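You operate a simulated robot arm through the tools that you are given. There is no shell and no other tool. Be economical: measure what you need, move in short steps, check, and stop when the job is done.

Carry out the task below with a simulated two-armed robot. There is one attempt and no reset: what you move stays moved.

Task
Pick up the cone with the largest size on its label from the top of the side table with one hand, pass it to the other hand and put it on the top of the sample table.

Only the result counts: the job must be done as asked and must still hold three seconds after the hand-in. Knocking over, shifting, dropping, spilling or breaking anything else fails it.

Robot
Two 7-joint arms with two-finger grippers on one trunk, on a base that drives. Base frame: it is fixed to the floor where the robot stands at the start and does not move with it; the origin is under the middle of the robot, x ahead of it, y to its left, z up; the surface under the hand at the start is at about z = 820. Lengths are in mm, angles in degrees, forces in N, time in s.
The left shoulder is at the start at [25, 217, 1180], the right one opposite. With the tool pointing down near the work surface each hand reaches from about 100 to 760 mm from the robot's upright axis, wherever it stands, measured 20 degrees to its own side. Places, roughly: top of the sample table [700, 1000, 800]. Payload 2.2 kg a hand.
Tool frame (each hand has its own): the origin (TCP) lies between the finger pads and is the grasp point; the fingertips stand 19 mm ahead of it; z points along the fingers, y is the line along which they close. The gripper opens to 116 mm. The gripper's body begins 70 mm behind the TCP.
Orientation is that of the tool frame in the base frame, as a unit quaternion [x, y, z, w]. With the fingers straight down and closing along the base's y, the tool's x points along the base's -x, its y along +y and its z along -z.

Tools
- The arms move only by the tool servo_tool. It takes "left_rows", "right_rows" or both (then of equal length, played together; a hand with none holds still); each is a list of rows, each an object of numbers (a shift or turn left out is 0, a gripper value left out holds the last): "dx", "dy", "dz": the shift along the base's x, y, z in mm; "rx", "ry", "rz": the turn, a rotation vector about the base's x, y, z in degrees; "claw": the finger opening in mm, from 0 to 116. In form: [{"dx": .., "dy": .., "dz": .., "rx": .., "ry": .., "rz": .., "claw": ..}, ...]. A call has 1 to 20 rows; each row shifts and turns the commanded pose from where the row before left it. A row lasts 0.2 s, in which the tool goes at most 50 mm and 8.6 degrees; a call with a longer step from one row to the next is refused whole, and so is a gripper value outside its range. A pose out of reach is approached as far as the arm can. The call stops where the force on the tool passes 40 N (or 10 N more than at its start, if that is more) or the arm is blocked; 0.2 s more then pass. Each finger halts on what it meets, pressing with about 30 N; the grip force reading is that of the motor and also rises with nothing between the fingers. The clock runs only during rows and for 0.2 s after the last one: add rows that do not move to give the fingers time. The reply holds the time, the measured pose of the TCP, the force on the tool along the base axes, the opening and the grip force, in the units named above and with some noise, with the torque about the TCP (base axes, N m) and any sound that the robot's microphone picked up.
- Cameras (640 x 400 px; columns grow to the right, rows downward): "scene" is now at [128.1, 9.4, 1345.8]; the picture's right is [0.10, -0.99, 0.00], its down [-0.62, -0.06, -0.78] and it looks along [0.78, 0.08, -0.62] (base axes); focal length 268 px, centre (320, 200). "left" rides on the left gripper at [69, 15, -97] in its tool frame; the picture's right is [-0.21, 0.98, 0.00], its down [-0.76, -0.17, -0.63] and it looks along [-0.62, -0.14, 0.77] (tool axes); focal length 251 px, centre (320, 200). "right" rides on the right gripper at [69, -15, -96] in its tool frame; the picture's right is [0.21, 0.98, 0.00], its down [-0.76, 0.17, -0.63] and it looks along [-0.62, 0.14, 0.77] (tool axes); focal length 251 px, centre (320, 200). There is no depth. A picture from a camera that has moved, and an enlarged one, comes with that camera's place and axes in the base frame and with its lens.
- grab_frame(camera): a new picture of that camera. The clock stands still meanwhile.
- raise_lower(by): slides the trunk up (or, below 0, down) by that many mm; the arms and the scene camera ride with it, the base frame stays. It gives what a move gives, with no picture.
- drive_base(legs): drives the robot by 1 to 6 legs, each [ahead, left, turn to the left] in mm, mm and degrees, along the robot's own axes; the way and the turn of a leg run together, so that a leg with both is an arc; at most 1500 mm and 180 degrees a leg. The arms and the cameras ride along, it lands a little off, and it stops where it bumps. It gives what a move gives.
- pan_tilt(pan, tilt): turns the head with the scene camera to pan (to the left, within 80 degrees either way) and tilt (down, from -29 to 69), counted from straight ahead of the robot. It gives what a move gives.
- close_up(camera, box): a new picture of the part [left, top, right, bottom] of that camera's present view, enlarged. The clock stands still meanwhile.
- close_job(): hands the job in; it is judged then, once.

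Work in short steps. Places have to be worked out from the pictures, the camera data and where the tool is seen: move nearer, look again, correct. Check each grasp and each placing, and mend what went wrong. You have 120 turns and 108 pictures in all, those below and enlarged ones among them. Open the grippers and draw the arms clear of the work before you hand the job in, unless the task says otherwise; then end with one line.

The tools are called after "Request:" as a command line: name --argument value ..., lists and objects as JSON in quotes. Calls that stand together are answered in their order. servo_tool: Moves the arms, as the interface text tells. Its arguments: {"type":"object","properties":{"left_rows":{"type":"array"},"right_rows":{"type":"array"}},"required":[]} The other tools are called the same way: raise_lower (by) slides the trunk up or down; drive_base (legs) drives the base; pan_tilt (pan, tilt) turns the head that bears the scene camera; grab_frame (camera) takes a picture; close_up (camera, box) takes an enlarged picture of a part of a camera's view; close_job () hands the job in.

At the start:

```text
t: 0.0
left_position: [491.3, 282.2, 1119.9]
left_orientation: [-0.001, 1.0, -0.001, -0.001]
left_contact_force: [-1.2, 0.3, 0.5]
left_ft_torque: [0.0, 0.04, 0.02]
left_finger_gap: 116.1
left_grasp_force: 0.0
right_position: [502.9, -83.6, 1066.0]
right_orientation: [0.0, 1.0, -0.001, -0.002]
right_contact_force: [-0.2, 0.7, 0.0]
right_ft_torque: [-0.02, 0.0, -0.01]
right_finger_gap: 115.9
right_grasp_force: 0.1
trunk travel left (down, up): [-325.0, 165.0]
robot x, y, heading: [2.4, 1.8, 0.1]
head pan, tilt: [5.8, 38.1]
```

scene: 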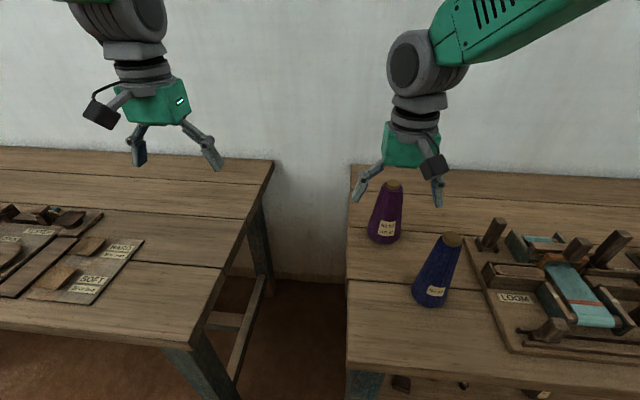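
right: 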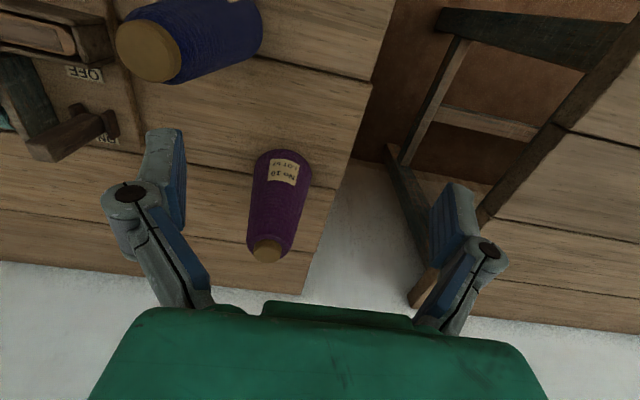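
left: 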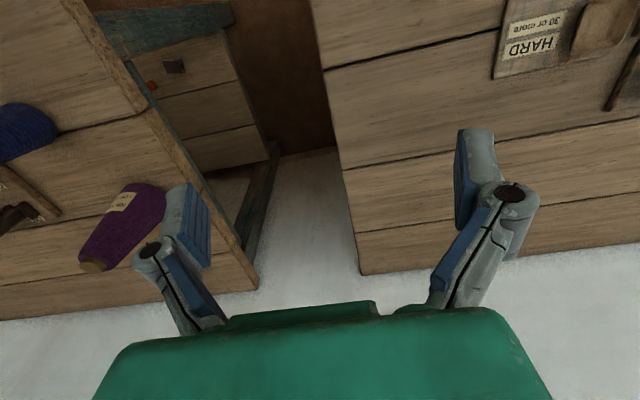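

I see two cones on the right-hand table, and the labels are small. I'll enlarge them and look around for more cones and the side table.

Request:
close_up --camera "scene" --box '[340, 170, 500, 320]'

Request:
close_up --camera "right" --box '[100, 0, 340, 280]'

Request:
pan_tilt --pan -55 --tilt 35

Request:
grab_frame --camera "scene"

Request:
pan_tilt --pan 60 --tilt 35

Request:
grab_frame --camera "scene"

```text
2.67 times, centred on (420, 245) of scene
camera zoom: at [128.1, 9.4, 1345.8], right [0.1, -0.99, 0.0], down [-0.62, -0.06, -0.78], along [0.78, 0.08, -0.62], focal length 714 px, centre (53, 80)
```

zoom: 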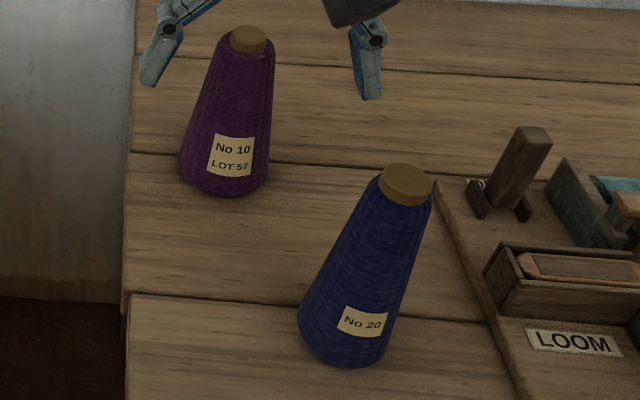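

```text
1.43 times, centred on (220, 140) of right
camera zoom: at [434.1, -99.2, 1162.9], right [-0.21, 0.98, 0.0], down [0.76, 0.17, 0.63], along [0.62, 0.14, -0.78], focal length 359 px, centre (463, 286)
```

zoom: 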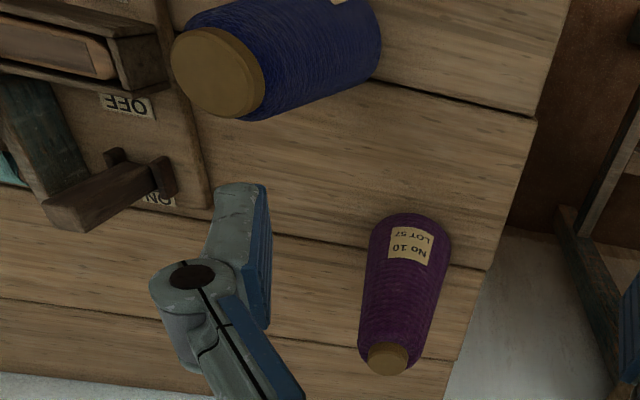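

```text
t: 1.3
left_position: [487.5, 283.3, 1122.1]
left_orientation: [0.0, 1.0, 0.001, 0.001]
left_contact_force: [0.1, 0.1, 0.6]
left_ft_torque: [0.0, 0.03, 0.0]
left_finger_gap: 116.1
left_grasp_force: 0.2
right_position: [499.4, -83.2, 1068.1]
right_orientation: [-0.001, 1.0, 0.0, 0.001]
right_contact_force: [0.1, -0.2, -0.9]
right_ft_torque: [-0.02, 0.0, 0.0]
right_finger_gap: 115.9
right_grasp_force: 0.0
trunk travel left (down, up): [-325.0, 165.0]
robot x, y, heading: [-0.3, -0.1, -0.1]
head pan, tilt: [-55.0, 35.0]
```

```text
102 pictures are left
camera scene: at [92.7, -71.5, 1350.8], right [-0.82, -0.57, 0.0], down [-0.33, 0.47, -0.82], along [0.47, -0.67, -0.57], focal length 268 px, centre (320, 200)
```

scene: 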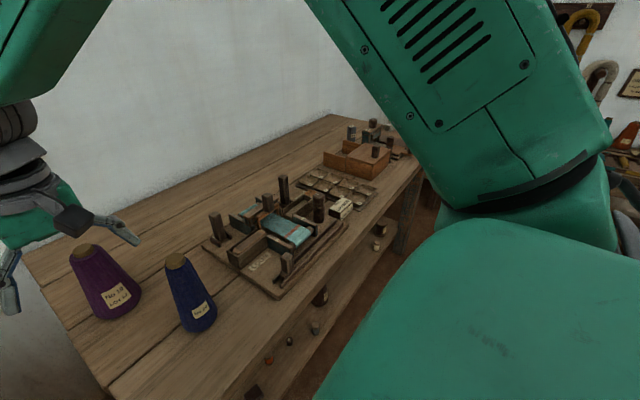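

```text
t: 3.2
left_position: [487.9, 282.6, 1122.1]
left_orientation: [0.0, 1.0, -0.001, 0.001]
left_contact_force: [-0.1, -0.2, 0.5]
left_ft_torque: [0.01, -0.02, 0.01]
left_finger_gap: 116.2
left_grasp_force: 0.0
right_position: [499.0, -83.5, 1068.4]
right_orientation: [-0.001, 1.0, -0.001, 0.001]
right_contact_force: [-0.9, -0.2, -0.9]
right_ft_torque: [0.0, 0.02, 0.02]
right_finger_gap: 116.0
right_grasp_force: 0.1
trunk travel left (down, up): [-325.0, 165.0]
robot x, y, heading: [-0.4, -2.0, -0.1]
head pan, tilt: [60.0, 35.0]
```

```text
101 pictures are left
camera scene: at [86.3, 77.1, 1350.7], right [0.87, -0.5, 0.0], down [-0.29, -0.5, -0.82], along [0.41, 0.71, -0.58], focal length 268 px, centre (320, 200)
```

scene: 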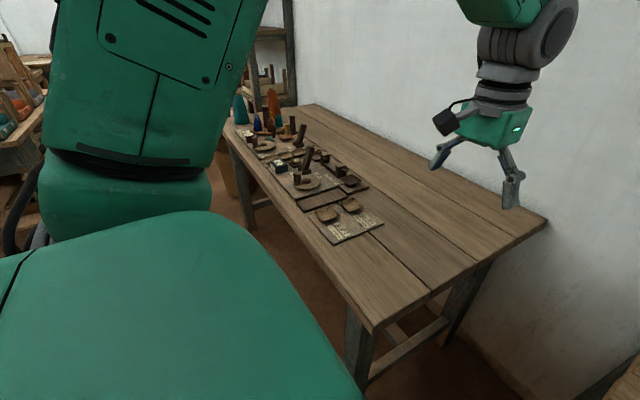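

The right table has cones No 10 (a lot number also appears) and No 20. Another area shows at the far left and behind. I need to find which table is the "side table", so I'm looking wider.

Request:
pan_tilt --pan 80 --tilt 15

Request:
grab_frame --camera "scene"

Request:
close_up --camera "scene" --box '[320, 100, 480, 250]'

Request:
pan_tilt --pan -80 --tilt 15

Request:
grab_frame --camera "scene"

```text
t: 4.1
left_position: [487.9, 283.0, 1120.8]
left_orientation: [0.0, 1.0, 0.0, 0.001]
left_contact_force: [0.1, 0.0, -0.5]
left_ft_torque: [-0.03, 0.03, -0.02]
left_finger_gap: 116.0
left_grasp_force: 0.0
right_position: [498.8, -83.9, 1067.4]
right_orientation: [0.0, 1.0, -0.001, 0.001]
right_contact_force: [-0.6, -0.3, 0.2]
right_ft_torque: [-0.01, 0.0, 0.0]
right_finger_gap: 116.1
right_grasp_force: 0.1
trunk travel left (down, up): [-325.0, 165.0]
robot x, y, heading: [-1.1, -0.9, -0.0]
head pan, tilt: [80.0, 15.0]
```

```text
100 pictures are left
camera scene: at [58.7, 92.8, 1382.7], right [0.98, -0.17, 0.0], down [-0.05, -0.26, -0.97], along [0.17, 0.95, -0.26], focal length 268 px, centre (320, 200)
```

scene: 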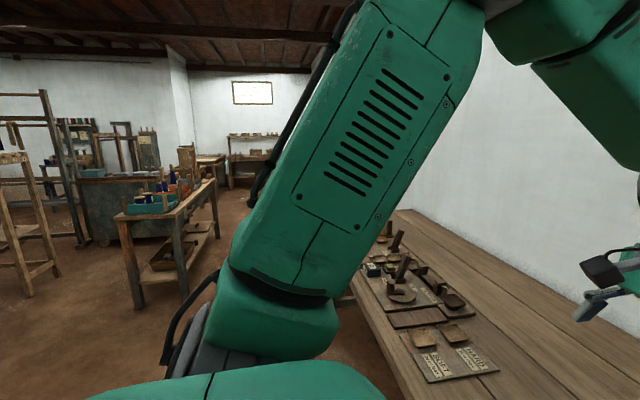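

```text
2.67 times, centred on (400, 175) of scene
camera zoom: at [58.7, 92.8, 1382.7], right [0.98, -0.17, 0.0], down [-0.05, -0.26, -0.97], along [0.17, 0.95, -0.26], focal length 714 px, centre (107, 267)
```

zoom: 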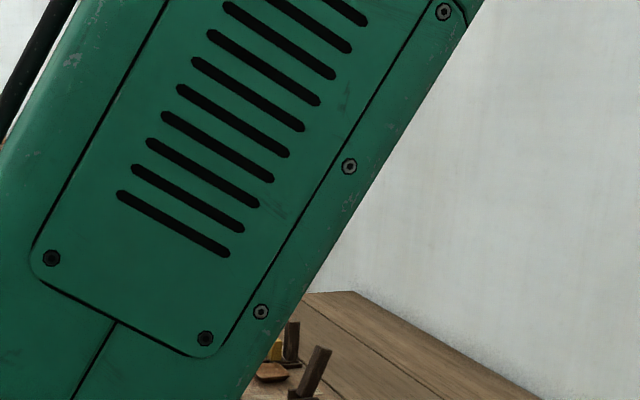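

```text
t: 6.5
left_position: [487.4, 281.5, 1122.4]
left_orientation: [0.0, 1.0, -0.001, 0.001]
left_contact_force: [0.1, 0.5, 0.5]
left_ft_torque: [0.02, -0.05, 0.0]
left_finger_gap: 116.1
left_grasp_force: 0.0
right_position: [498.7, -82.7, 1067.2]
right_orientation: [0.0, 1.0, -0.001, 0.001]
right_contact_force: [0.8, -0.7, 0.5]
right_ft_torque: [0.0, 0.0, -0.01]
right_finger_gap: 115.7
right_grasp_force: 0.0
trunk travel left (down, up): [-325.0, 165.0]
robot x, y, heading: [0.1, 1.1, 0.3]
head pan, tilt: [-80.0, 15.0]
```

```text
98 pictures are left
camera scene: at [58.6, -91.3, 1383.0], right [-0.98, -0.17, 0.0], down [-0.05, 0.25, -0.97], along [0.17, -0.95, -0.26], focal length 268 px, centre (320, 200)
```

scene: 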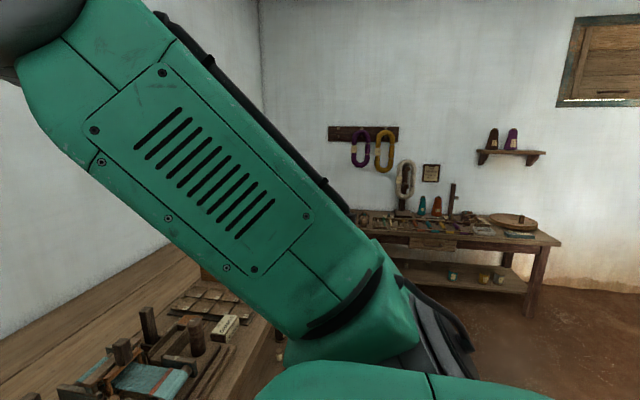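

The loom table has cones on top and items on a shelf beneath, which fits "top of the side table". I'll check the rest of its top for further cones, then refine the positions.

Request:
pan_tilt --pan -48 --tilt 30

Request:
close_up --camera "scene" --box '[130, 60, 450, 320]'

Request:
pan_tilt --pan -15 --tilt 45

Request:
grab_frame --camera "scene"

```text
t: 7.5
left_position: [487.9, 282.9, 1122.2]
left_orientation: [0.0, 1.0, 0.0, 0.001]
left_contact_force: [0.2, -0.4, -0.3]
left_ft_torque: [0.01, -0.02, 0.03]
left_finger_gap: 116.0
left_grasp_force: 0.1
right_position: [499.1, -83.2, 1066.7]
right_orientation: [0.0, 1.0, -0.001, 0.001]
right_contact_force: [-0.1, -0.5, 0.1]
right_ft_torque: [0.0, -0.01, 0.0]
right_finger_gap: 116.1
right_grasp_force: 0.0
trunk travel left (down, up): [-325.0, 165.0]
robot x, y, heading: [0.3, -2.4, -0.2]
head pan, tilt: [-48.0, 30.0]
```

```text
1.54 times, centred on (290, 190) of scene
camera zoom: at [102.7, -66.6, 1358.6], right [-0.74, -0.67, 0.0], down [-0.34, 0.37, -0.87], along [0.58, -0.64, -0.5], focal length 412 px, centre (366, 215)
```

zoom: 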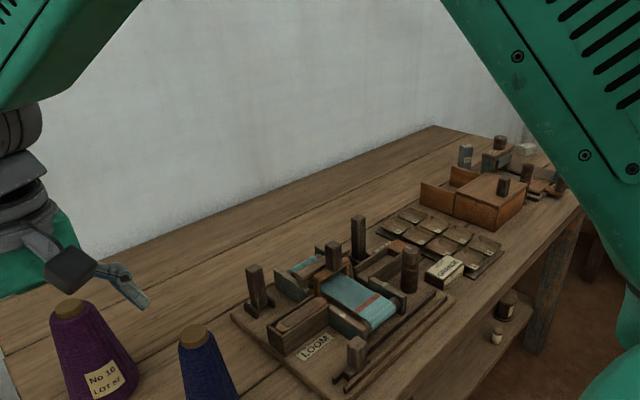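

```text
t: 8.5
left_position: [487.7, 281.8, 1121.9]
left_orientation: [0.0, 1.0, -0.001, 0.001]
left_contact_force: [0.8, 0.3, 0.1]
left_ft_torque: [-0.02, -0.03, 0.01]
left_finger_gap: 115.9
left_grasp_force: 0.0
right_position: [499.2, -84.4, 1067.3]
right_orientation: [0.0, 1.0, -0.001, 0.001]
right_contact_force: [-0.3, 0.4, -0.4]
right_ft_torque: [0.01, -0.01, -0.02]
right_finger_gap: 116.0
right_grasp_force: 0.0
trunk travel left (down, up): [-325.0, 165.0]
robot x, y, heading: [-2.3, 0.2, -0.0]
head pan, tilt: [-15.0, 45.0]
```

```text
96 pictures are left
camera scene: at [120.7, -20.5, 1335.9], right [-0.26, -0.97, 0.0], down [-0.69, 0.18, -0.7], along [0.68, -0.18, -0.71], focal length 268 px, centre (320, 200)
```

scene: 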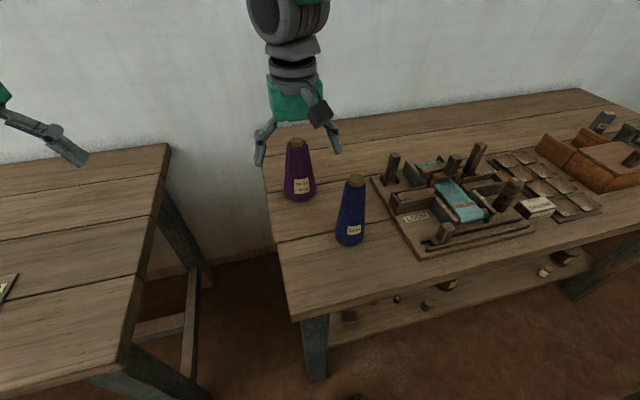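

Only two cones stand on that table: purple No 10 (LOT 57 is not a size) and blue No 20, so blue is the target. I put it at about [480, -191] with its top near z 995. I'll draw the right hand back and tilt it 45° forward, so it can grip the lower body and leave the top free for the left hand.

Request:
servo_tool --right_rows '[{"dx": -27, "dy": -15.4, "dz": -3, "ry": -6.43}, {"dx": -27, "dy": -15.4, "dz": -3, "ry": -6.43}, {"dx": -27, "dy": -15.4, "dz": -3, "ry": -6.43}, {"dx": -27, "dy": -15.4, "dz": -3, "ry": -6.43}, {"dx": -27, "dy": -15.4, "dz": -3, "ry": -6.43}, {"dx": -27, "dy": -15.4, "dz": -3, "ry": -6.43}, {"dx": -27, "dy": -15.4, "dz": -3, "ry": -6.42}, {}]'

Request:
grab_frame --camera "right"

Request:
grab_frame --camera "scene"

```text
t: 10.3
left_position: [487.6, 283.1, 1121.7]
left_orientation: [0.001, 1.0, 0.0, 0.001]
left_contact_force: [-0.3, -0.6, 0.3]
left_ft_torque: [-0.03, 0.02, -0.02]
left_finger_gap: 115.8
left_grasp_force: 0.0
right_position: [384.2, -148.8, 1052.5]
right_orientation: [0.006, 0.944, -0.022, 0.33]
right_contact_force: [-0.1, -0.8, 0.3]
right_ft_torque: [-0.01, -0.02, 0.0]
right_finger_gap: 116.0
right_grasp_force: 0.1
right hand out of reach, approached as far as the arm can: row 5, 6, 7
trunk travel left (down, up): [-325.0, 165.0]
robot x, y, heading: [-1.1, -1.8, 0.1]
head pan, tilt: [-15.0, 45.0]
```

```text
95 pictures are left
camera right: at [269.8, -159.9, 1085.0], right [-0.14, 0.98, -0.17], down [0.2, 0.2, 0.96], along [0.97, 0.1, -0.22], focal length 251 px, centre (320, 200)
```

right: 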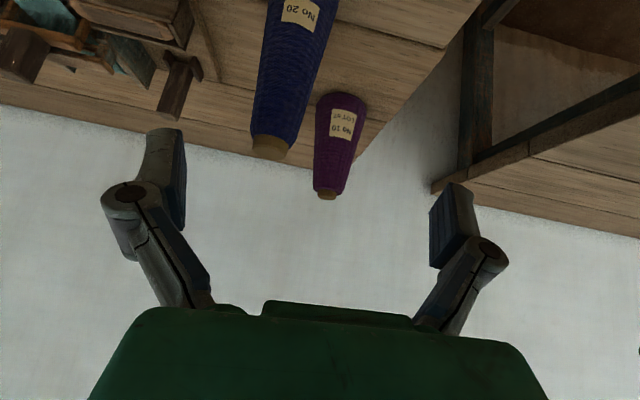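

```text
94 pictures are left
camera scene: at [119.4, -20.0, 1336.0], right [-0.26, -0.97, 0.0], down [-0.69, 0.18, -0.71], along [0.68, -0.18, -0.71], focal length 268 px, centre (320, 200)
```

scene: 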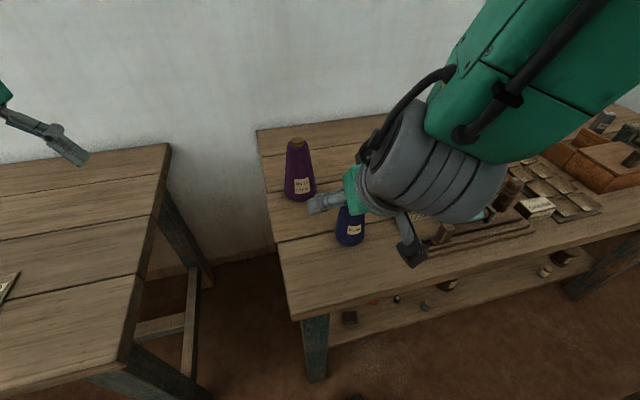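

That pose is too close to the body for the arm, so I'll back the base up 180 mm to give the tilted grasp room.

Request:
drive_base --legs '[[-180, 0, 0]]'

Request:
grab_frame --camera "scene"

```text
t: 11.8
left_position: [315.4, 282.3, 1121.5]
left_orientation: [-0.001, 1.0, 0.0, 0.001]
left_contact_force: [0.2, 0.3, -0.4]
left_ft_torque: [0.01, 0.0, 0.01]
left_finger_gap: 115.7
left_grasp_force: 0.1
right_position: [210.8, -150.0, 1050.4]
right_orientation: [0.006, 0.944, -0.021, 0.33]
right_contact_force: [-0.8, -0.6, 0.6]
right_ft_torque: [-0.01, 0.02, 0.02]
right_finger_gap: 115.8
right_grasp_force: 0.0
trunk travel left (down, up): [-325.0, 165.0]
robot x, y, heading: [-169.6, -4.3, 0.1]
head pan, tilt: [-15.0, 45.0]
```

```text
93 pictures are left
camera scene: at [-52.2, -20.9, 1335.7], right [-0.26, -0.97, 0.0], down [-0.69, 0.18, -0.7], along [0.68, -0.18, -0.71], focal length 268 px, centre (320, 200)
```

scene: 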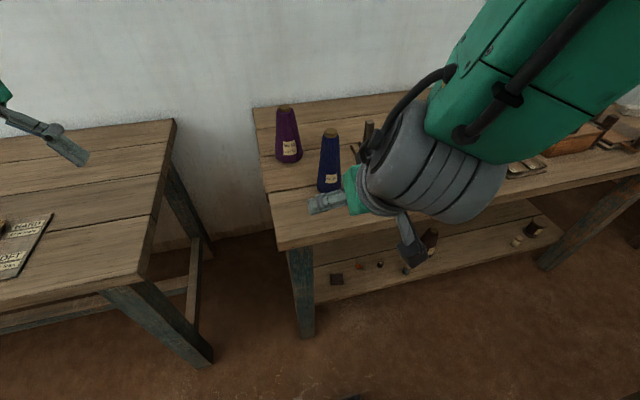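

The blue cone now reads about x 487–507, y -190, with the table at z of about 800. I'll finish the tilt, bring the right hand to roughly x 340, y -191 and look with its camera.

Request:
servo_tool --right_rows '[{"dx": 30, "dy": -10, "dz": -25, "ry": -2}, {"dx": 30, "dy": -10, "dz": -25, "ry": -2}, {"dx": 35, "dy": -10, "dz": -25, "ry": -2}, {"dx": 35, "dy": -11, "dz": -25}, {}]'

Request:
grab_frame --camera "right"

Request:
grab_frame --camera "scene"

```text
t: 13.0
left_position: [309.1, 282.0, 1124.1]
left_orientation: [0.0, 1.0, 0.0, 0.003]
left_contact_force: [-1.1, -0.4, 0.3]
left_ft_torque: [0.04, 0.03, 0.01]
left_finger_gap: 116.1
left_grasp_force: 0.1
right_position: [336.5, -189.3, 950.8]
right_orientation: [0.006, 0.924, -0.02, 0.381]
right_contact_force: [-1.1, 0.2, -0.2]
right_ft_torque: [0.01, -0.02, -0.02]
right_finger_gap: 116.0
right_grasp_force: 0.0
trunk travel left (down, up): [-325.0, 165.0]
robot x, y, heading: [-169.0, -0.1, 0.1]
head pan, tilt: [-15.0, 45.0]
```

```text
92 pictures are left
camera right: at [219.4, -200.2, 970.7], right [-0.12, 0.98, -0.18], down [0.1, 0.2, 0.98], along [0.99, 0.1, -0.12], focal length 251 px, centre (320, 200)
```

right: 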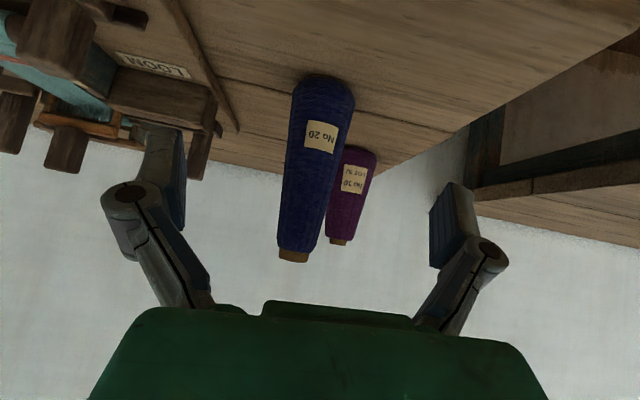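

```text
91 pictures are left
camera scene: at [-54.3, -20.9, 1336.1], right [-0.26, -0.97, 0.0], down [-0.68, 0.18, -0.71], along [0.68, -0.18, -0.71], focal length 268 px, centre (320, 200)
```

scene: 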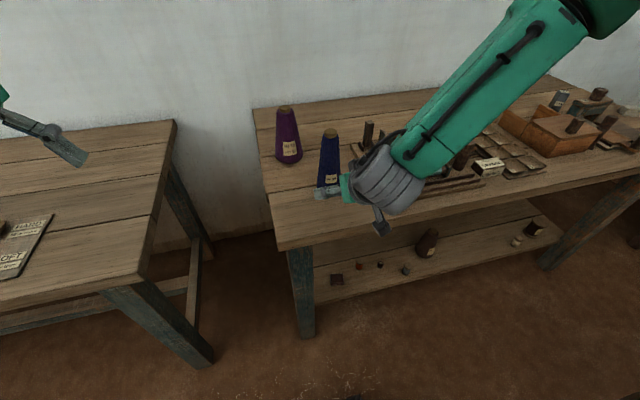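

The right camera puts the cone at about [500, -190], base near z 802 and top near 1005. I'll descend to z 872 in front of it, then move straight forward part way.

Request:
servo_tool --right_rows '[{"dz": -26}, {"dz": -26}, {"dz": -26}, {"dx": 30}, {"dx": 30}, {"dx": 20}, {}]'

Request:
grab_frame --camera "right"

Request:
grab_frame --camera "scene"

```text
t: 14.6
left_position: [310.5, 281.2, 1124.3]
left_orientation: [-0.001, 1.0, 0.0, 0.003]
left_contact_force: [-0.3, 0.2, 0.5]
left_ft_torque: [-0.02, -0.03, 0.0]
left_finger_gap: 116.0
left_grasp_force: 0.1
right_position: [419.1, -190.1, 874.7]
right_orientation: [0.006, 0.925, -0.019, 0.38]
right_contact_force: [-0.4, 0.0, 0.1]
right_ft_torque: [-0.01, 0.0, 0.0]
right_finger_gap: 115.7
right_grasp_force: 0.0
trunk travel left (down, up): [-325.0, 165.0]
robot x, y, heading: [-173.3, 1.4, -0.1]
head pan, tilt: [-15.0, 45.0]
```

```text
90 pictures are left
camera right: at [302.3, -202.2, 895.1], right [-0.13, 0.98, -0.18], down [0.1, 0.2, 0.98], along [0.99, 0.1, -0.12], focal length 251 px, centre (320, 200)
```

right: 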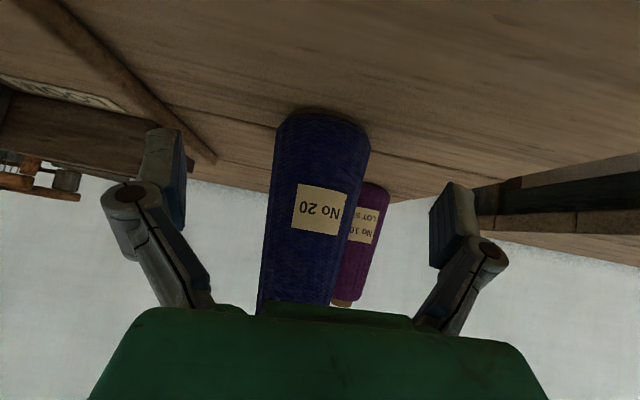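

```text
89 pictures are left
camera scene: at [-52.7, -21.7, 1335.8], right [-0.26, -0.97, 0.0], down [-0.69, 0.18, -0.7], along [0.68, -0.18, -0.71], focal length 268 px, centre (320, 200)
```

scene: 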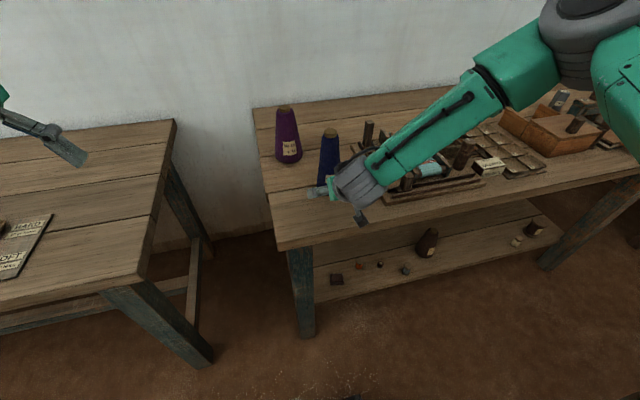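

The cone sits centred between the fingers. I'll go forward 60 mm at this height and check again.

Request:
servo_tool --right_rows '[{"dx": 20}, {"dx": 20}, {"dx": 20}, {}]'

Request:
grab_frame --camera "right"

Request:
close_up --camera "scene" --box '[260, 90, 420, 240]'

Request:
grab_frame --camera "left"

```text
t: 15.6
left_position: [311.6, 281.5, 1122.7]
left_orientation: [-0.002, 1.0, 0.0, 0.003]
left_contact_force: [0.1, -0.7, -0.3]
left_ft_torque: [0.0, 0.01, 0.02]
left_finger_gap: 116.1
left_grasp_force: 0.1
right_position: [476.6, -190.9, 874.1]
right_orientation: [0.007, 0.925, -0.02, 0.38]
right_contact_force: [-0.3, -0.4, -0.2]
right_ft_torque: [-0.04, 0.01, -0.03]
right_finger_gap: 116.0
right_grasp_force: 0.1
trunk travel left (down, up): [-325.0, 165.0]
robot x, y, heading: [-172.5, -1.0, 0.1]
head pan, tilt: [-15.0, 45.0]
```

```text
88 pictures are left
camera right: at [359.7, -201.8, 895.8], right [-0.13, 0.98, -0.18], down [0.1, 0.19, 0.98], along [0.99, 0.1, -0.12], focal length 251 px, centre (320, 200)
```

right: 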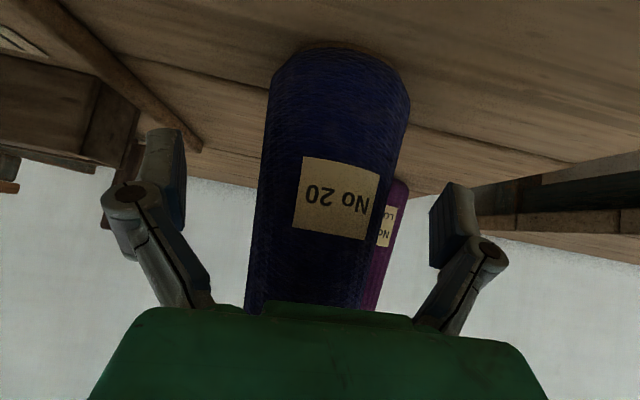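

```text
2.67 times, centred on (340, 165) of scene
camera zoom: at [-52.3, -21.8, 1335.8], right [-0.26, -0.97, 0.0], down [-0.69, 0.18, -0.7], along [0.68, -0.18, -0.71], focal length 714 px, centre (267, 293)
```

zoom: 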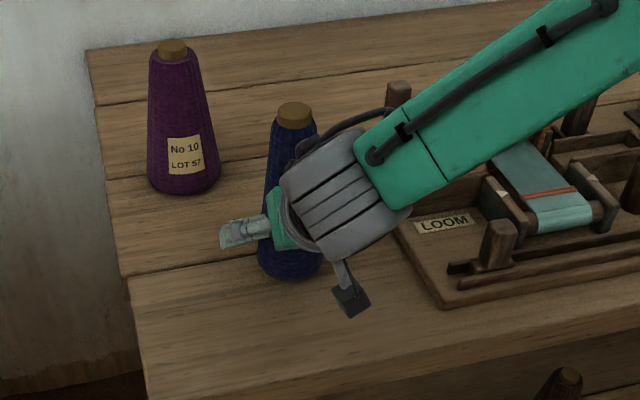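

```text
86 pictures are left
camera left: at [241.1, 296.7, 1219.2], right [0.21, 0.98, 0.0], down [0.75, -0.17, 0.64], along [0.62, -0.13, -0.77], focal length 251 px, centre (320, 200)
```

left: 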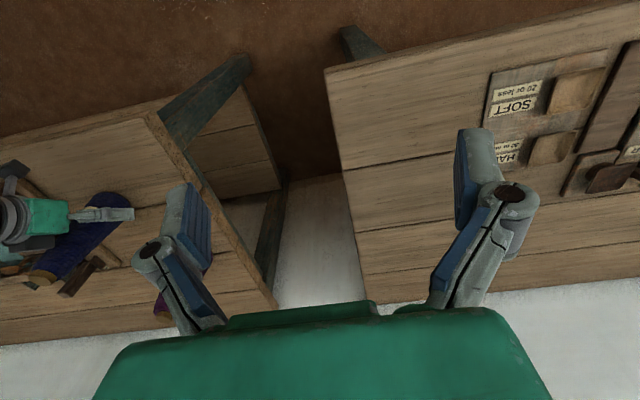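

Triangulating, the table is about z 818 and the cone centre about x 490, y -190. I'll advance 14 mm more and close the fingers.

Request:
servo_tool --right_rows '[{"dx": 14}, {}, {"claw": 90}, {"claw": 70}, {"claw": 50}, {"claw": 30}, {}, {}]'

Request:
grab_frame --camera "right"

Request:
close_up --camera "scene" --box '[260, 90, 420, 240]'

```text
t: 17.4
left_position: [310.8, 281.4, 1124.5]
left_orientation: [-0.001, 1.0, 0.0, 0.002]
left_contact_force: [-0.2, -0.2, -0.9]
left_ft_torque: [-0.02, -0.03, 0.04]
left_finger_gap: 116.0
left_grasp_force: 0.0
right_position: [490.7, -191.7, 874.4]
right_orientation: [0.006, 0.925, -0.02, 0.38]
right_contact_force: [0.4, 0.6, 0.3]
right_ft_torque: [0.01, -0.01, 0.02]
right_finger_gap: 59.5
right_grasp_force: 30.1
trunk travel left (down, up): [-325.0, 165.0]
robot x, y, heading: [-172.1, 0.7, 0.0]
head pan, tilt: [-15.0, 45.0]
```

```text
85 pictures are left
camera right: at [374.6, -202.7, 894.9], right [-0.13, 0.98, -0.18], down [0.1, 0.19, 0.98], along [0.99, 0.1, -0.12], focal length 251 px, centre (320, 200)
```

right: 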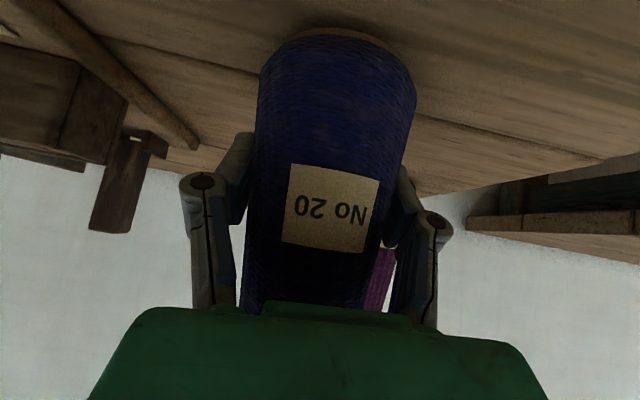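

```text
2.67 times, centred on (340, 165) of scene
camera zoom: at [-52.0, -21.8, 1335.7], right [-0.26, -0.97, 0.0], down [-0.69, 0.18, -0.7], along [0.68, -0.18, -0.71], focal length 714 px, centre (267, 293)
```

zoom: 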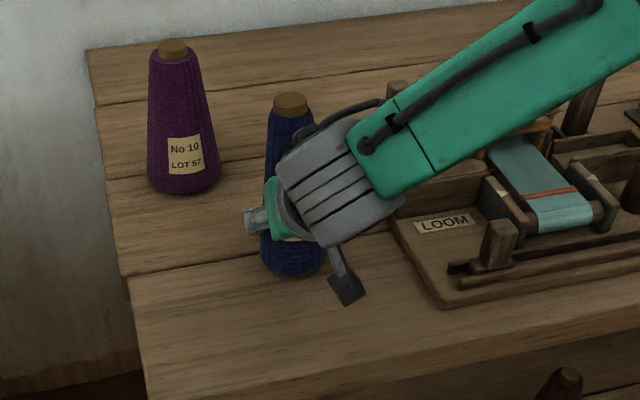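

The gap holds at 59.5 mm with 30 N, so the cone is gripped. I'll lift slowly and check that it doesn't slip or pivot.

Request:
servo_tool --right_rows '[{"dz": 10}, {"dz": 15}, {"dz": 20}, {"dz": 25}, {"dz": 25}, {"dz": 25}, {}]'

Request:
grab_frame --camera "right"

Request:
grab_frame --camera "scene"

```text
t: 19.0
left_position: [310.8, 281.0, 1123.3]
left_orientation: [-0.001, 1.0, 0.0, 0.003]
left_contact_force: [0.2, -0.8, 0.6]
left_ft_torque: [0.0, 0.02, 0.01]
left_finger_gap: 115.9
left_grasp_force: 0.1
right_position: [490.0, -190.3, 993.4]
right_orientation: [0.006, 0.925, -0.02, 0.38]
right_contact_force: [-0.1, -0.2, -0.4]
right_ft_torque: [-0.03, 0.0, -0.01]
right_finger_gap: 59.6
right_grasp_force: 30.2
trunk travel left (down, up): [-325.0, 165.0]
robot x, y, heading: [-172.8, -0.7, 0.2]
head pan, tilt: [-15.0, 45.0]
```

```text
83 pictures are left
camera right: at [374.1, -201.4, 1014.6], right [-0.13, 0.98, -0.18], down [0.1, 0.2, 0.98], along [0.99, 0.1, -0.12], focal length 251 px, centre (320, 200)
```

right: 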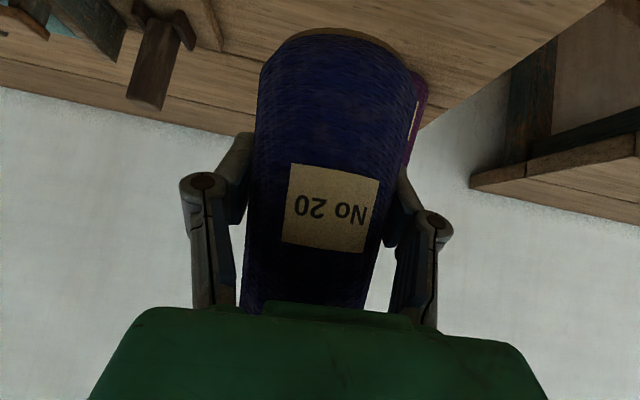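

```text
82 pictures are left
camera scene: at [-51.7, -21.4, 1335.7], right [-0.26, -0.97, 0.0], down [-0.69, 0.18, -0.7], along [0.68, -0.18, -0.71], focal length 268 px, centre (320, 200)
```

scene: 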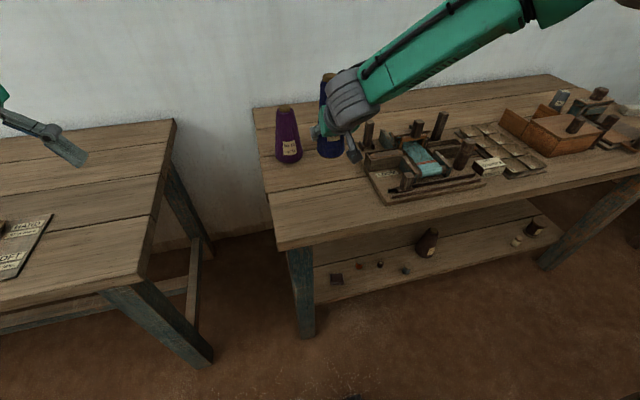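

The cone is held steady and upright. I'll carry it to a handover spot near [400, 40, 1000] between the tables.

Request:
servo_tool --right_rows '[{"dx": -10, "dy": 15, "dz": 2}, {"dx": -12, "dy": 25}, {"dx": -12, "dy": 25}, {"dx": -12, "dy": 25}, {"dx": -12, "dy": 25}, {"dx": -12, "dy": 25}, {"dx": -10, "dy": 25}, {"dx": -10, "dy": 25}, {"dy": 25}, {"dy": 15}, {}, {}]'

Request:
pan_tilt --pan 5 --tilt 40

Request:
grab_frame --camera "scene"

Request:
grab_frame --camera "left"

```text
t: 21.6
left_position: [311.2, 281.3, 1123.1]
left_orientation: [-0.001, 1.0, 0.0, 0.003]
left_contact_force: [-0.8, 0.0, 0.1]
left_ft_torque: [-0.01, 0.01, 0.02]
left_finger_gap: 115.9
left_grasp_force: 0.0
right_position: [415.9, 24.2, 1006.9]
right_orientation: [0.034, 0.926, -0.009, 0.377]
right_contact_force: [0.2, -0.7, -0.4]
right_ft_torque: [0.0, 0.0, -0.01]
right_finger_gap: 59.4
right_grasp_force: 29.7
trunk travel left (down, up): [-325.0, 165.0]
robot x, y, heading: [-174.2, -1.0, 0.1]
head pan, tilt: [-15.0, 45.0]
```

```text
t: 22.4
left_position: [310.8, 282.6, 1123.2]
left_orientation: [-0.002, 1.0, -0.001, 0.003]
left_contact_force: [0.9, 0.3, 0.0]
left_ft_torque: [0.02, 0.0, -0.01]
left_finger_gap: 116.0
left_grasp_force: 0.1
right_position: [414.0, 25.3, 1005.6]
right_orientation: [0.033, 0.926, -0.01, 0.376]
right_contact_force: [-1.2, -0.6, -0.4]
right_ft_torque: [-0.01, -0.01, -0.02]
right_finger_gap: 59.3
right_grasp_force: 29.8
trunk travel left (down, up): [-325.0, 165.0]
robot x, y, heading: [-176.3, 2.6, -0.0]
head pan, tilt: [5.0, 40.0]
```

```text
81 pictures are left
camera scene: at [-46.4, 9.4, 1343.0], right [0.09, -1.0, 0.0], down [-0.64, -0.06, -0.76], along [0.76, 0.07, -0.65], focal length 268 px, centre (320, 200)
```

scene: 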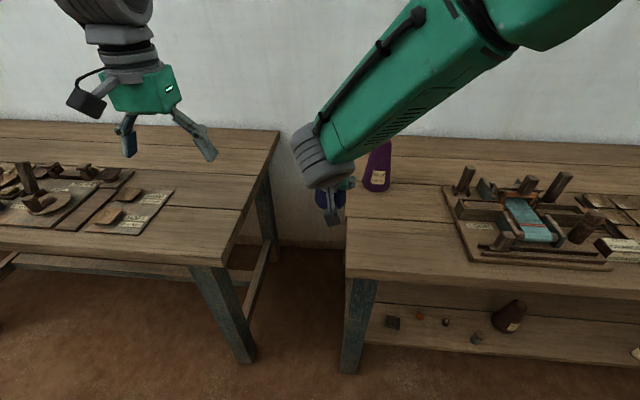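

```text
80 pictures are left
camera left: at [241.4, 298.2, 1218.8], right [0.21, 0.98, 0.0], down [0.75, -0.16, 0.64], along [0.62, -0.14, -0.77], focal length 251 px, centre (320, 200)
```

left: 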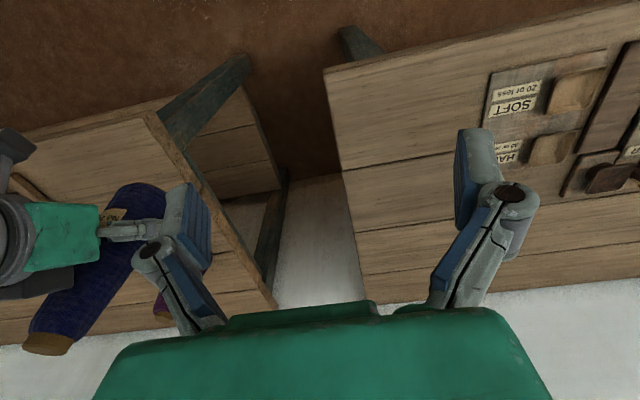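

The left camera shows the cork top at about [413, 25, 1135], matching the expected geometry. I'll raise the left hand and bring it above the cone, yawed so its camera stays clear of the right wrist.

Request:
servo_tool --left_rows '[{"dz": 40}, {"dz": 40}, {"dz": 37, "rz": -3}, {"dx": 13, "dy": -32, "rz": -3}, {"dx": 13, "dy": -32, "rz": -4}, {"dx": 13, "dy": -32, "rz": -4}, {"dx": 13, "dy": -32, "rz": -4}, {"dx": 13, "dy": -32, "rz": -4}, {"dx": 13, "dy": -32, "rz": -4}, {"dx": 13, "dy": -32, "rz": -4}, {"dx": 12, "dy": -32}, {}, {}]'

Request:
grab_frame --camera "left"

Request:
grab_frame --camera "scene"

Request:
grab_frame --camera "right"

```text
t: 25.2
left_position: [418.6, 24.6, 1240.7]
left_orientation: [0.258, 0.966, -0.002, 0.002]
left_contact_force: [0.6, -0.3, 0.3]
left_ft_torque: [0.02, 0.0, 0.0]
left_finger_gap: 115.6
left_grasp_force: 0.0
right_position: [414.9, 24.8, 1005.1]
right_orientation: [0.034, 0.926, -0.01, 0.375]
right_contact_force: [-0.9, -1.0, -0.5]
right_ft_torque: [-0.02, -0.02, 0.02]
right_finger_gap: 59.4
right_grasp_force: 30.1
trunk travel left (down, up): [-325.0, 165.0]
robot x, y, heading: [-175.9, -0.4, 0.3]
head pan, tilt: [5.0, 40.0]
```

```text
79 pictures are left
camera left: at [365.5, 74.2, 1336.2], right [0.67, 0.74, 0.0], down [0.57, -0.52, 0.64], along [0.47, -0.43, -0.77], focal length 251 px, centre (320, 200)
```

left: 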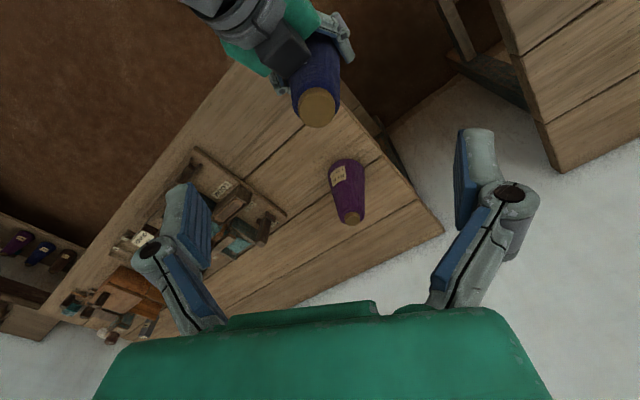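

```text
78 pictures are left
camera scene: at [-45.9, 8.1, 1343.0], right [0.09, -1.0, 0.0], down [-0.64, -0.06, -0.76], along [0.76, 0.07, -0.65], focal length 268 px, centre (320, 200)
```

scene: 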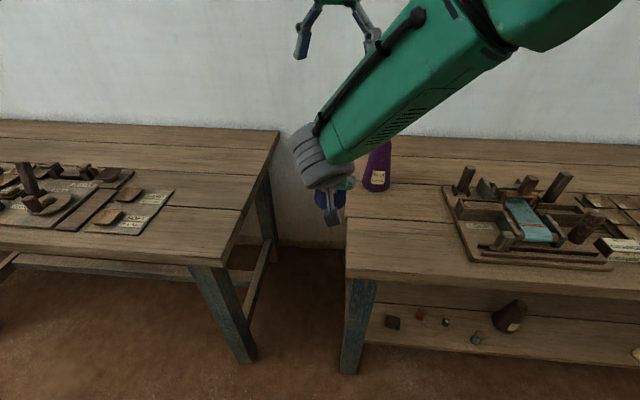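

```text
77 pictures are left
camera right: at [297.5, 17.5, 1026.3], right [-0.08, 0.99, -0.14], down [0.11, 0.15, 0.98], along [0.99, 0.07, -0.13], focal length 251 px, centre (320, 200)
```

right: 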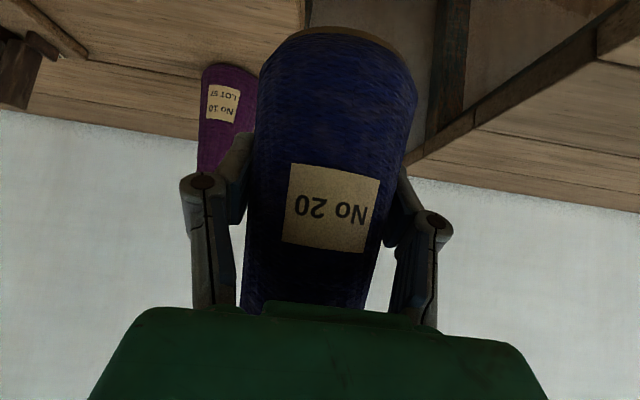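

Before going on, I notice other cones on a bench to the far right. I'll enlarge that and the cone top.

Request:
close_up --camera "left" --box '[0, 190, 180, 350]'

Request:
close_up --camera "left" --box '[220, 0, 400, 150]'

Request:
pan_tilt --pan -80 --tilt 20

Request:
grab_frame --camera "scene"

```text
2.50 times, centred on (90, 270) of left
camera zoom: at [365.5, 74.2, 1336.2], right [0.67, 0.74, 0.0], down [0.57, -0.52, 0.64], along [0.47, -0.43, -0.77], focal length 629 px, centre (895, 25)
```

zoom: 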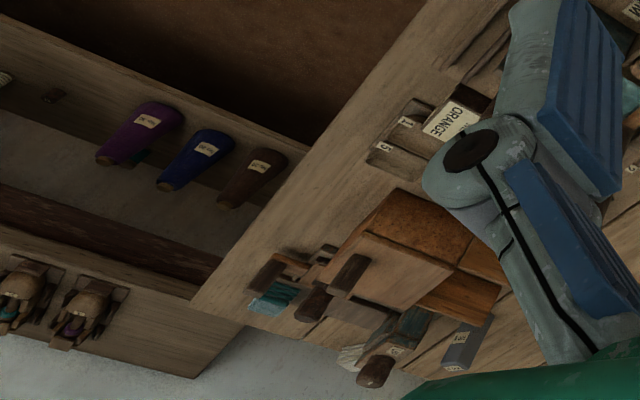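

```text
2.67 times, centred on (310, 75) of left
camera zoom: at [365.5, 74.2, 1336.2], right [0.67, 0.74, 0.0], down [0.57, -0.52, 0.64], along [0.47, -0.43, -0.77], focal length 670 px, centre (347, 533)
```

zoom: 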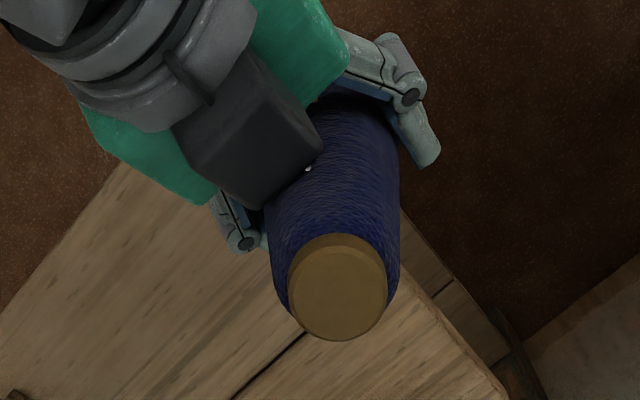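

```text
t: 26.8
left_position: [418.5, 23.9, 1241.1]
left_orientation: [0.258, 0.966, -0.001, 0.003]
left_contact_force: [0.8, -0.7, -1.0]
left_ft_torque: [-0.01, -0.02, 0.0]
left_finger_gap: 115.6
left_grasp_force: 0.0
right_position: [414.5, 22.7, 1006.2]
right_orientation: [0.035, 0.926, -0.01, 0.375]
right_contact_force: [0.2, 0.0, -0.9]
right_ft_torque: [-0.03, 0.0, 0.02]
right_finger_gap: 59.3
right_grasp_force: 30.4
trunk travel left (down, up): [-325.0, 165.0]
robot x, y, heading: [-176.0, -1.1, -0.1]
head pan, tilt: [-80.0, 20.0]
```

```text
74 pictures are left
camera scene: at [-113.9, -92.2, 1374.7], right [-0.98, -0.18, 0.0], down [-0.06, 0.34, -0.94], along [0.16, -0.93, -0.34], focal length 268 px, centre (320, 200)
```

scene: 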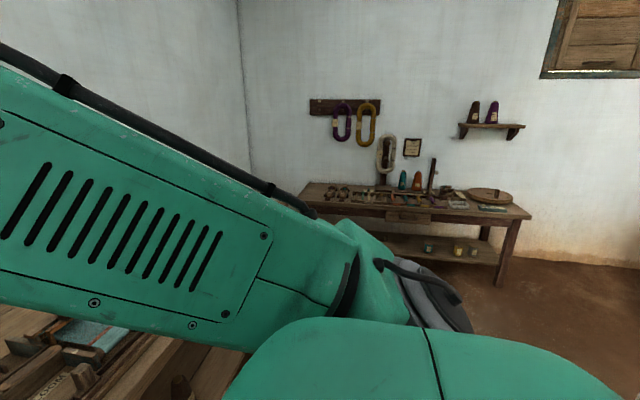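

Three more labelled cones seem to sit on a low, distant shelf. I'll enlarge them and the bench to be sure they aren't on the table I'm working from.

Request:
close_up --camera "left" --box '[0, 210, 90, 270]'

Request:
close_up --camera "scene" --box '[290, 80, 540, 280]'

```text
6.67 times, centred on (45, 240) of left
camera zoom: at [365.5, 73.2, 1336.2], right [0.67, 0.74, 0.0], down [0.57, -0.52, 0.64], along [0.47, -0.43, -0.77], focal length 1676 px, centre (2153, -67)
```

zoom: 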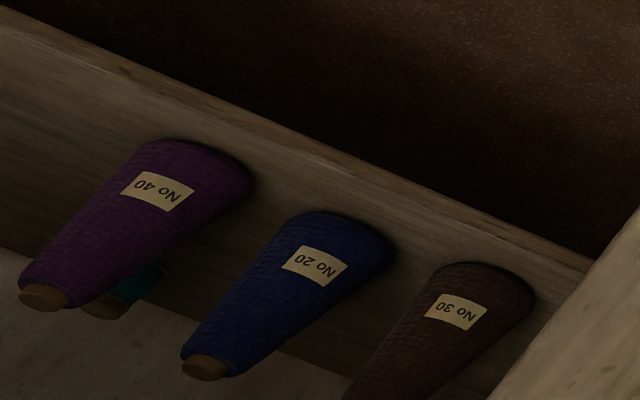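

```text
2.00 times, centred on (415, 180) of scene
camera zoom: at [-113.9, -92.2, 1374.7], right [-0.98, -0.18, 0.0], down [-0.06, 0.34, -0.94], along [0.16, -0.93, -0.34], focal length 536 px, centre (130, 240)
```

zoom: 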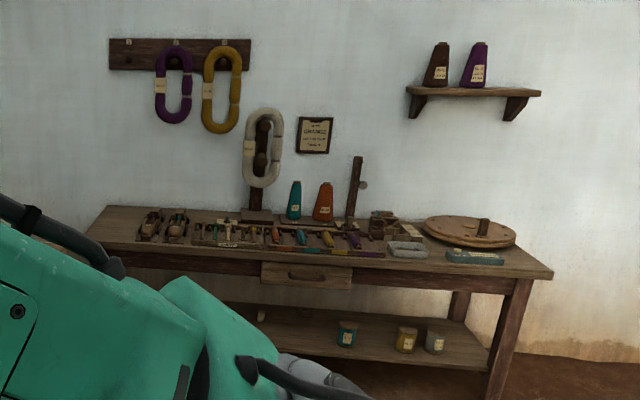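

The No 40/20/30 cones are on the lower shelf of a different, distant bench. I'll read that bench's labels and sign once for completeness.

Request:
close_up --camera "scene" --box '[395, 135, 475, 195]'

Request:
close_up --camera "scene" --box '[455, 95, 535, 140]'

Request:
pan_tilt --pan 5 --tilt 40

Request:
close_up --camera "scene" --box '[370, 270, 570, 400]'

```text
6.67 times, centred on (435, 165) of scene
camera zoom: at [-113.9, -92.2, 1374.7], right [-0.98, -0.18, 0.0], down [-0.06, 0.34, -0.94], along [0.16, -0.93, -0.34], focal length 1785 px, centre (-447, 433)
```

zoom: 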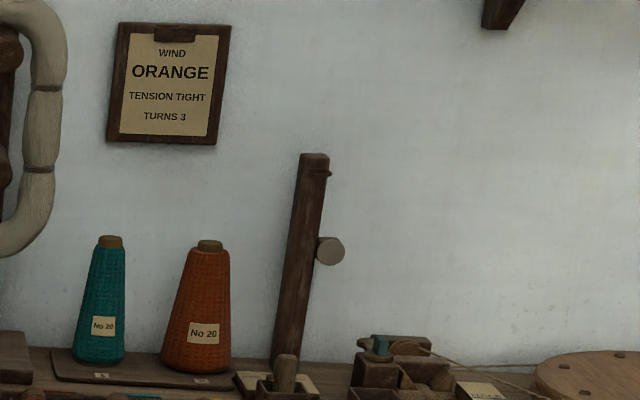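

```text
8.00 times, centred on (495, 118) of scene
camera zoom: at [-113.9, -92.2, 1374.7], right [-0.98, -0.18, 0.0], down [-0.06, 0.34, -0.94], along [0.16, -0.93, -0.34], focal length 2142 px, centre (-1080, 860)
```

zoom: 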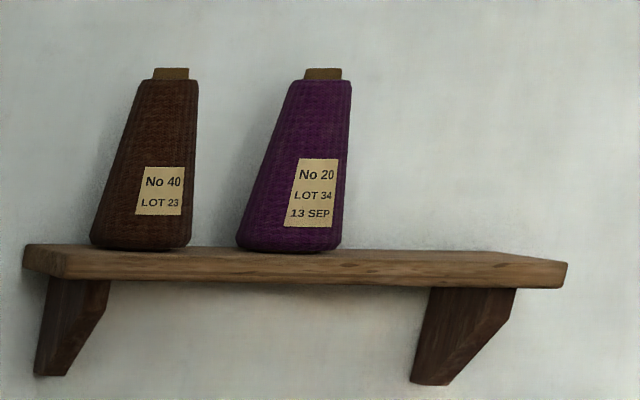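

```text
t: 28.4
left_position: [418.2, 25.3, 1240.8]
left_orientation: [0.258, 0.966, -0.002, 0.002]
left_contact_force: [-1.3, 0.2, -0.9]
left_ft_torque: [0.02, 0.0, -0.03]
left_finger_gap: 115.9
left_grasp_force: 0.0
right_position: [415.0, 24.4, 1005.1]
right_orientation: [0.034, 0.926, -0.009, 0.375]
right_contact_force: [-0.4, 0.2, -1.6]
right_ft_torque: [-0.01, 0.0, 0.0]
right_finger_gap: 59.2
right_grasp_force: 29.7
trunk travel left (down, up): [-325.0, 165.0]
robot x, y, heading: [-174.0, 1.7, -0.1]
head pan, tilt: [5.0, 40.0]
```

```text
3.08 times, centred on (470, 335) of scene
camera zoom: at [-45.6, 7.1, 1343.0], right [0.09, -1.0, 0.0], down [-0.64, -0.06, -0.76], along [0.76, 0.07, -0.65], focal length 824 px, centre (-142, -215)
```

zoom: 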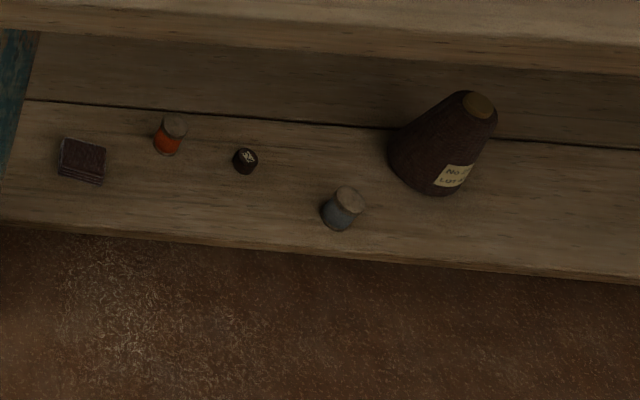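

That bench is a winding bench whose top cones are tied at No 20, so the loom table is the side table and blue No 20 is right. I'll descend the left hand onto the cone top to TCP z of about 1115 with a partly closed gripper.

Request:
servo_tool --left_rows '[{"dx": -3, "claw": 80}, {"dz": -25}, {"dz": -25}, {"dz": -25}, {"dz": -20}, {"dz": -15}, {"dz": -15}, {}, {}]'

Request:
grab_frame --camera "left"

Request:
grab_frame --camera "right"

```text
t: 30.4
left_position: [411.8, 26.3, 1115.1]
left_orientation: [0.258, 0.966, -0.001, 0.003]
left_contact_force: [0.0, -0.8, -0.5]
left_ft_torque: [0.0, -0.02, -0.01]
left_finger_gap: 80.0
left_grasp_force: 0.1
right_position: [414.1, 23.4, 1005.1]
right_orientation: [0.034, 0.926, -0.01, 0.375]
right_contact_force: [-0.8, -0.1, -0.9]
right_ft_torque: [0.0, 0.05, 0.0]
right_finger_gap: 59.2
right_grasp_force: 29.5
trunk travel left (down, up): [-325.0, 165.0]
robot x, y, heading: [-175.4, -3.1, 0.1]
head pan, tilt: [5.0, 40.0]
```

```text
68 pictures are left
camera left: at [358.5, 74.1, 1211.0], right [0.67, 0.74, 0.0], down [0.57, -0.52, 0.64], along [0.47, -0.43, -0.77], focal length 251 px, centre (320, 200)
```

left: 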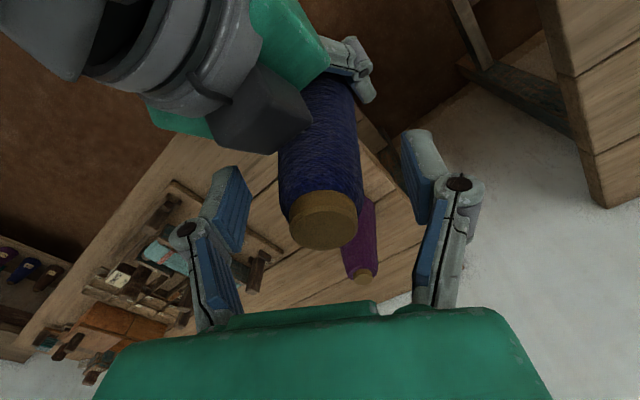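

```text
67 pictures are left
camera right: at [297.7, 16.6, 1026.5], right [-0.08, 0.99, -0.14], down [0.11, 0.15, 0.98], along [0.99, 0.07, -0.13], focal length 251 px, centre (320, 200)
```

right: 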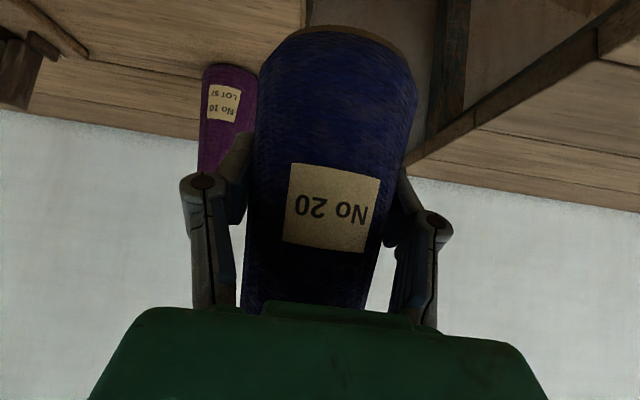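

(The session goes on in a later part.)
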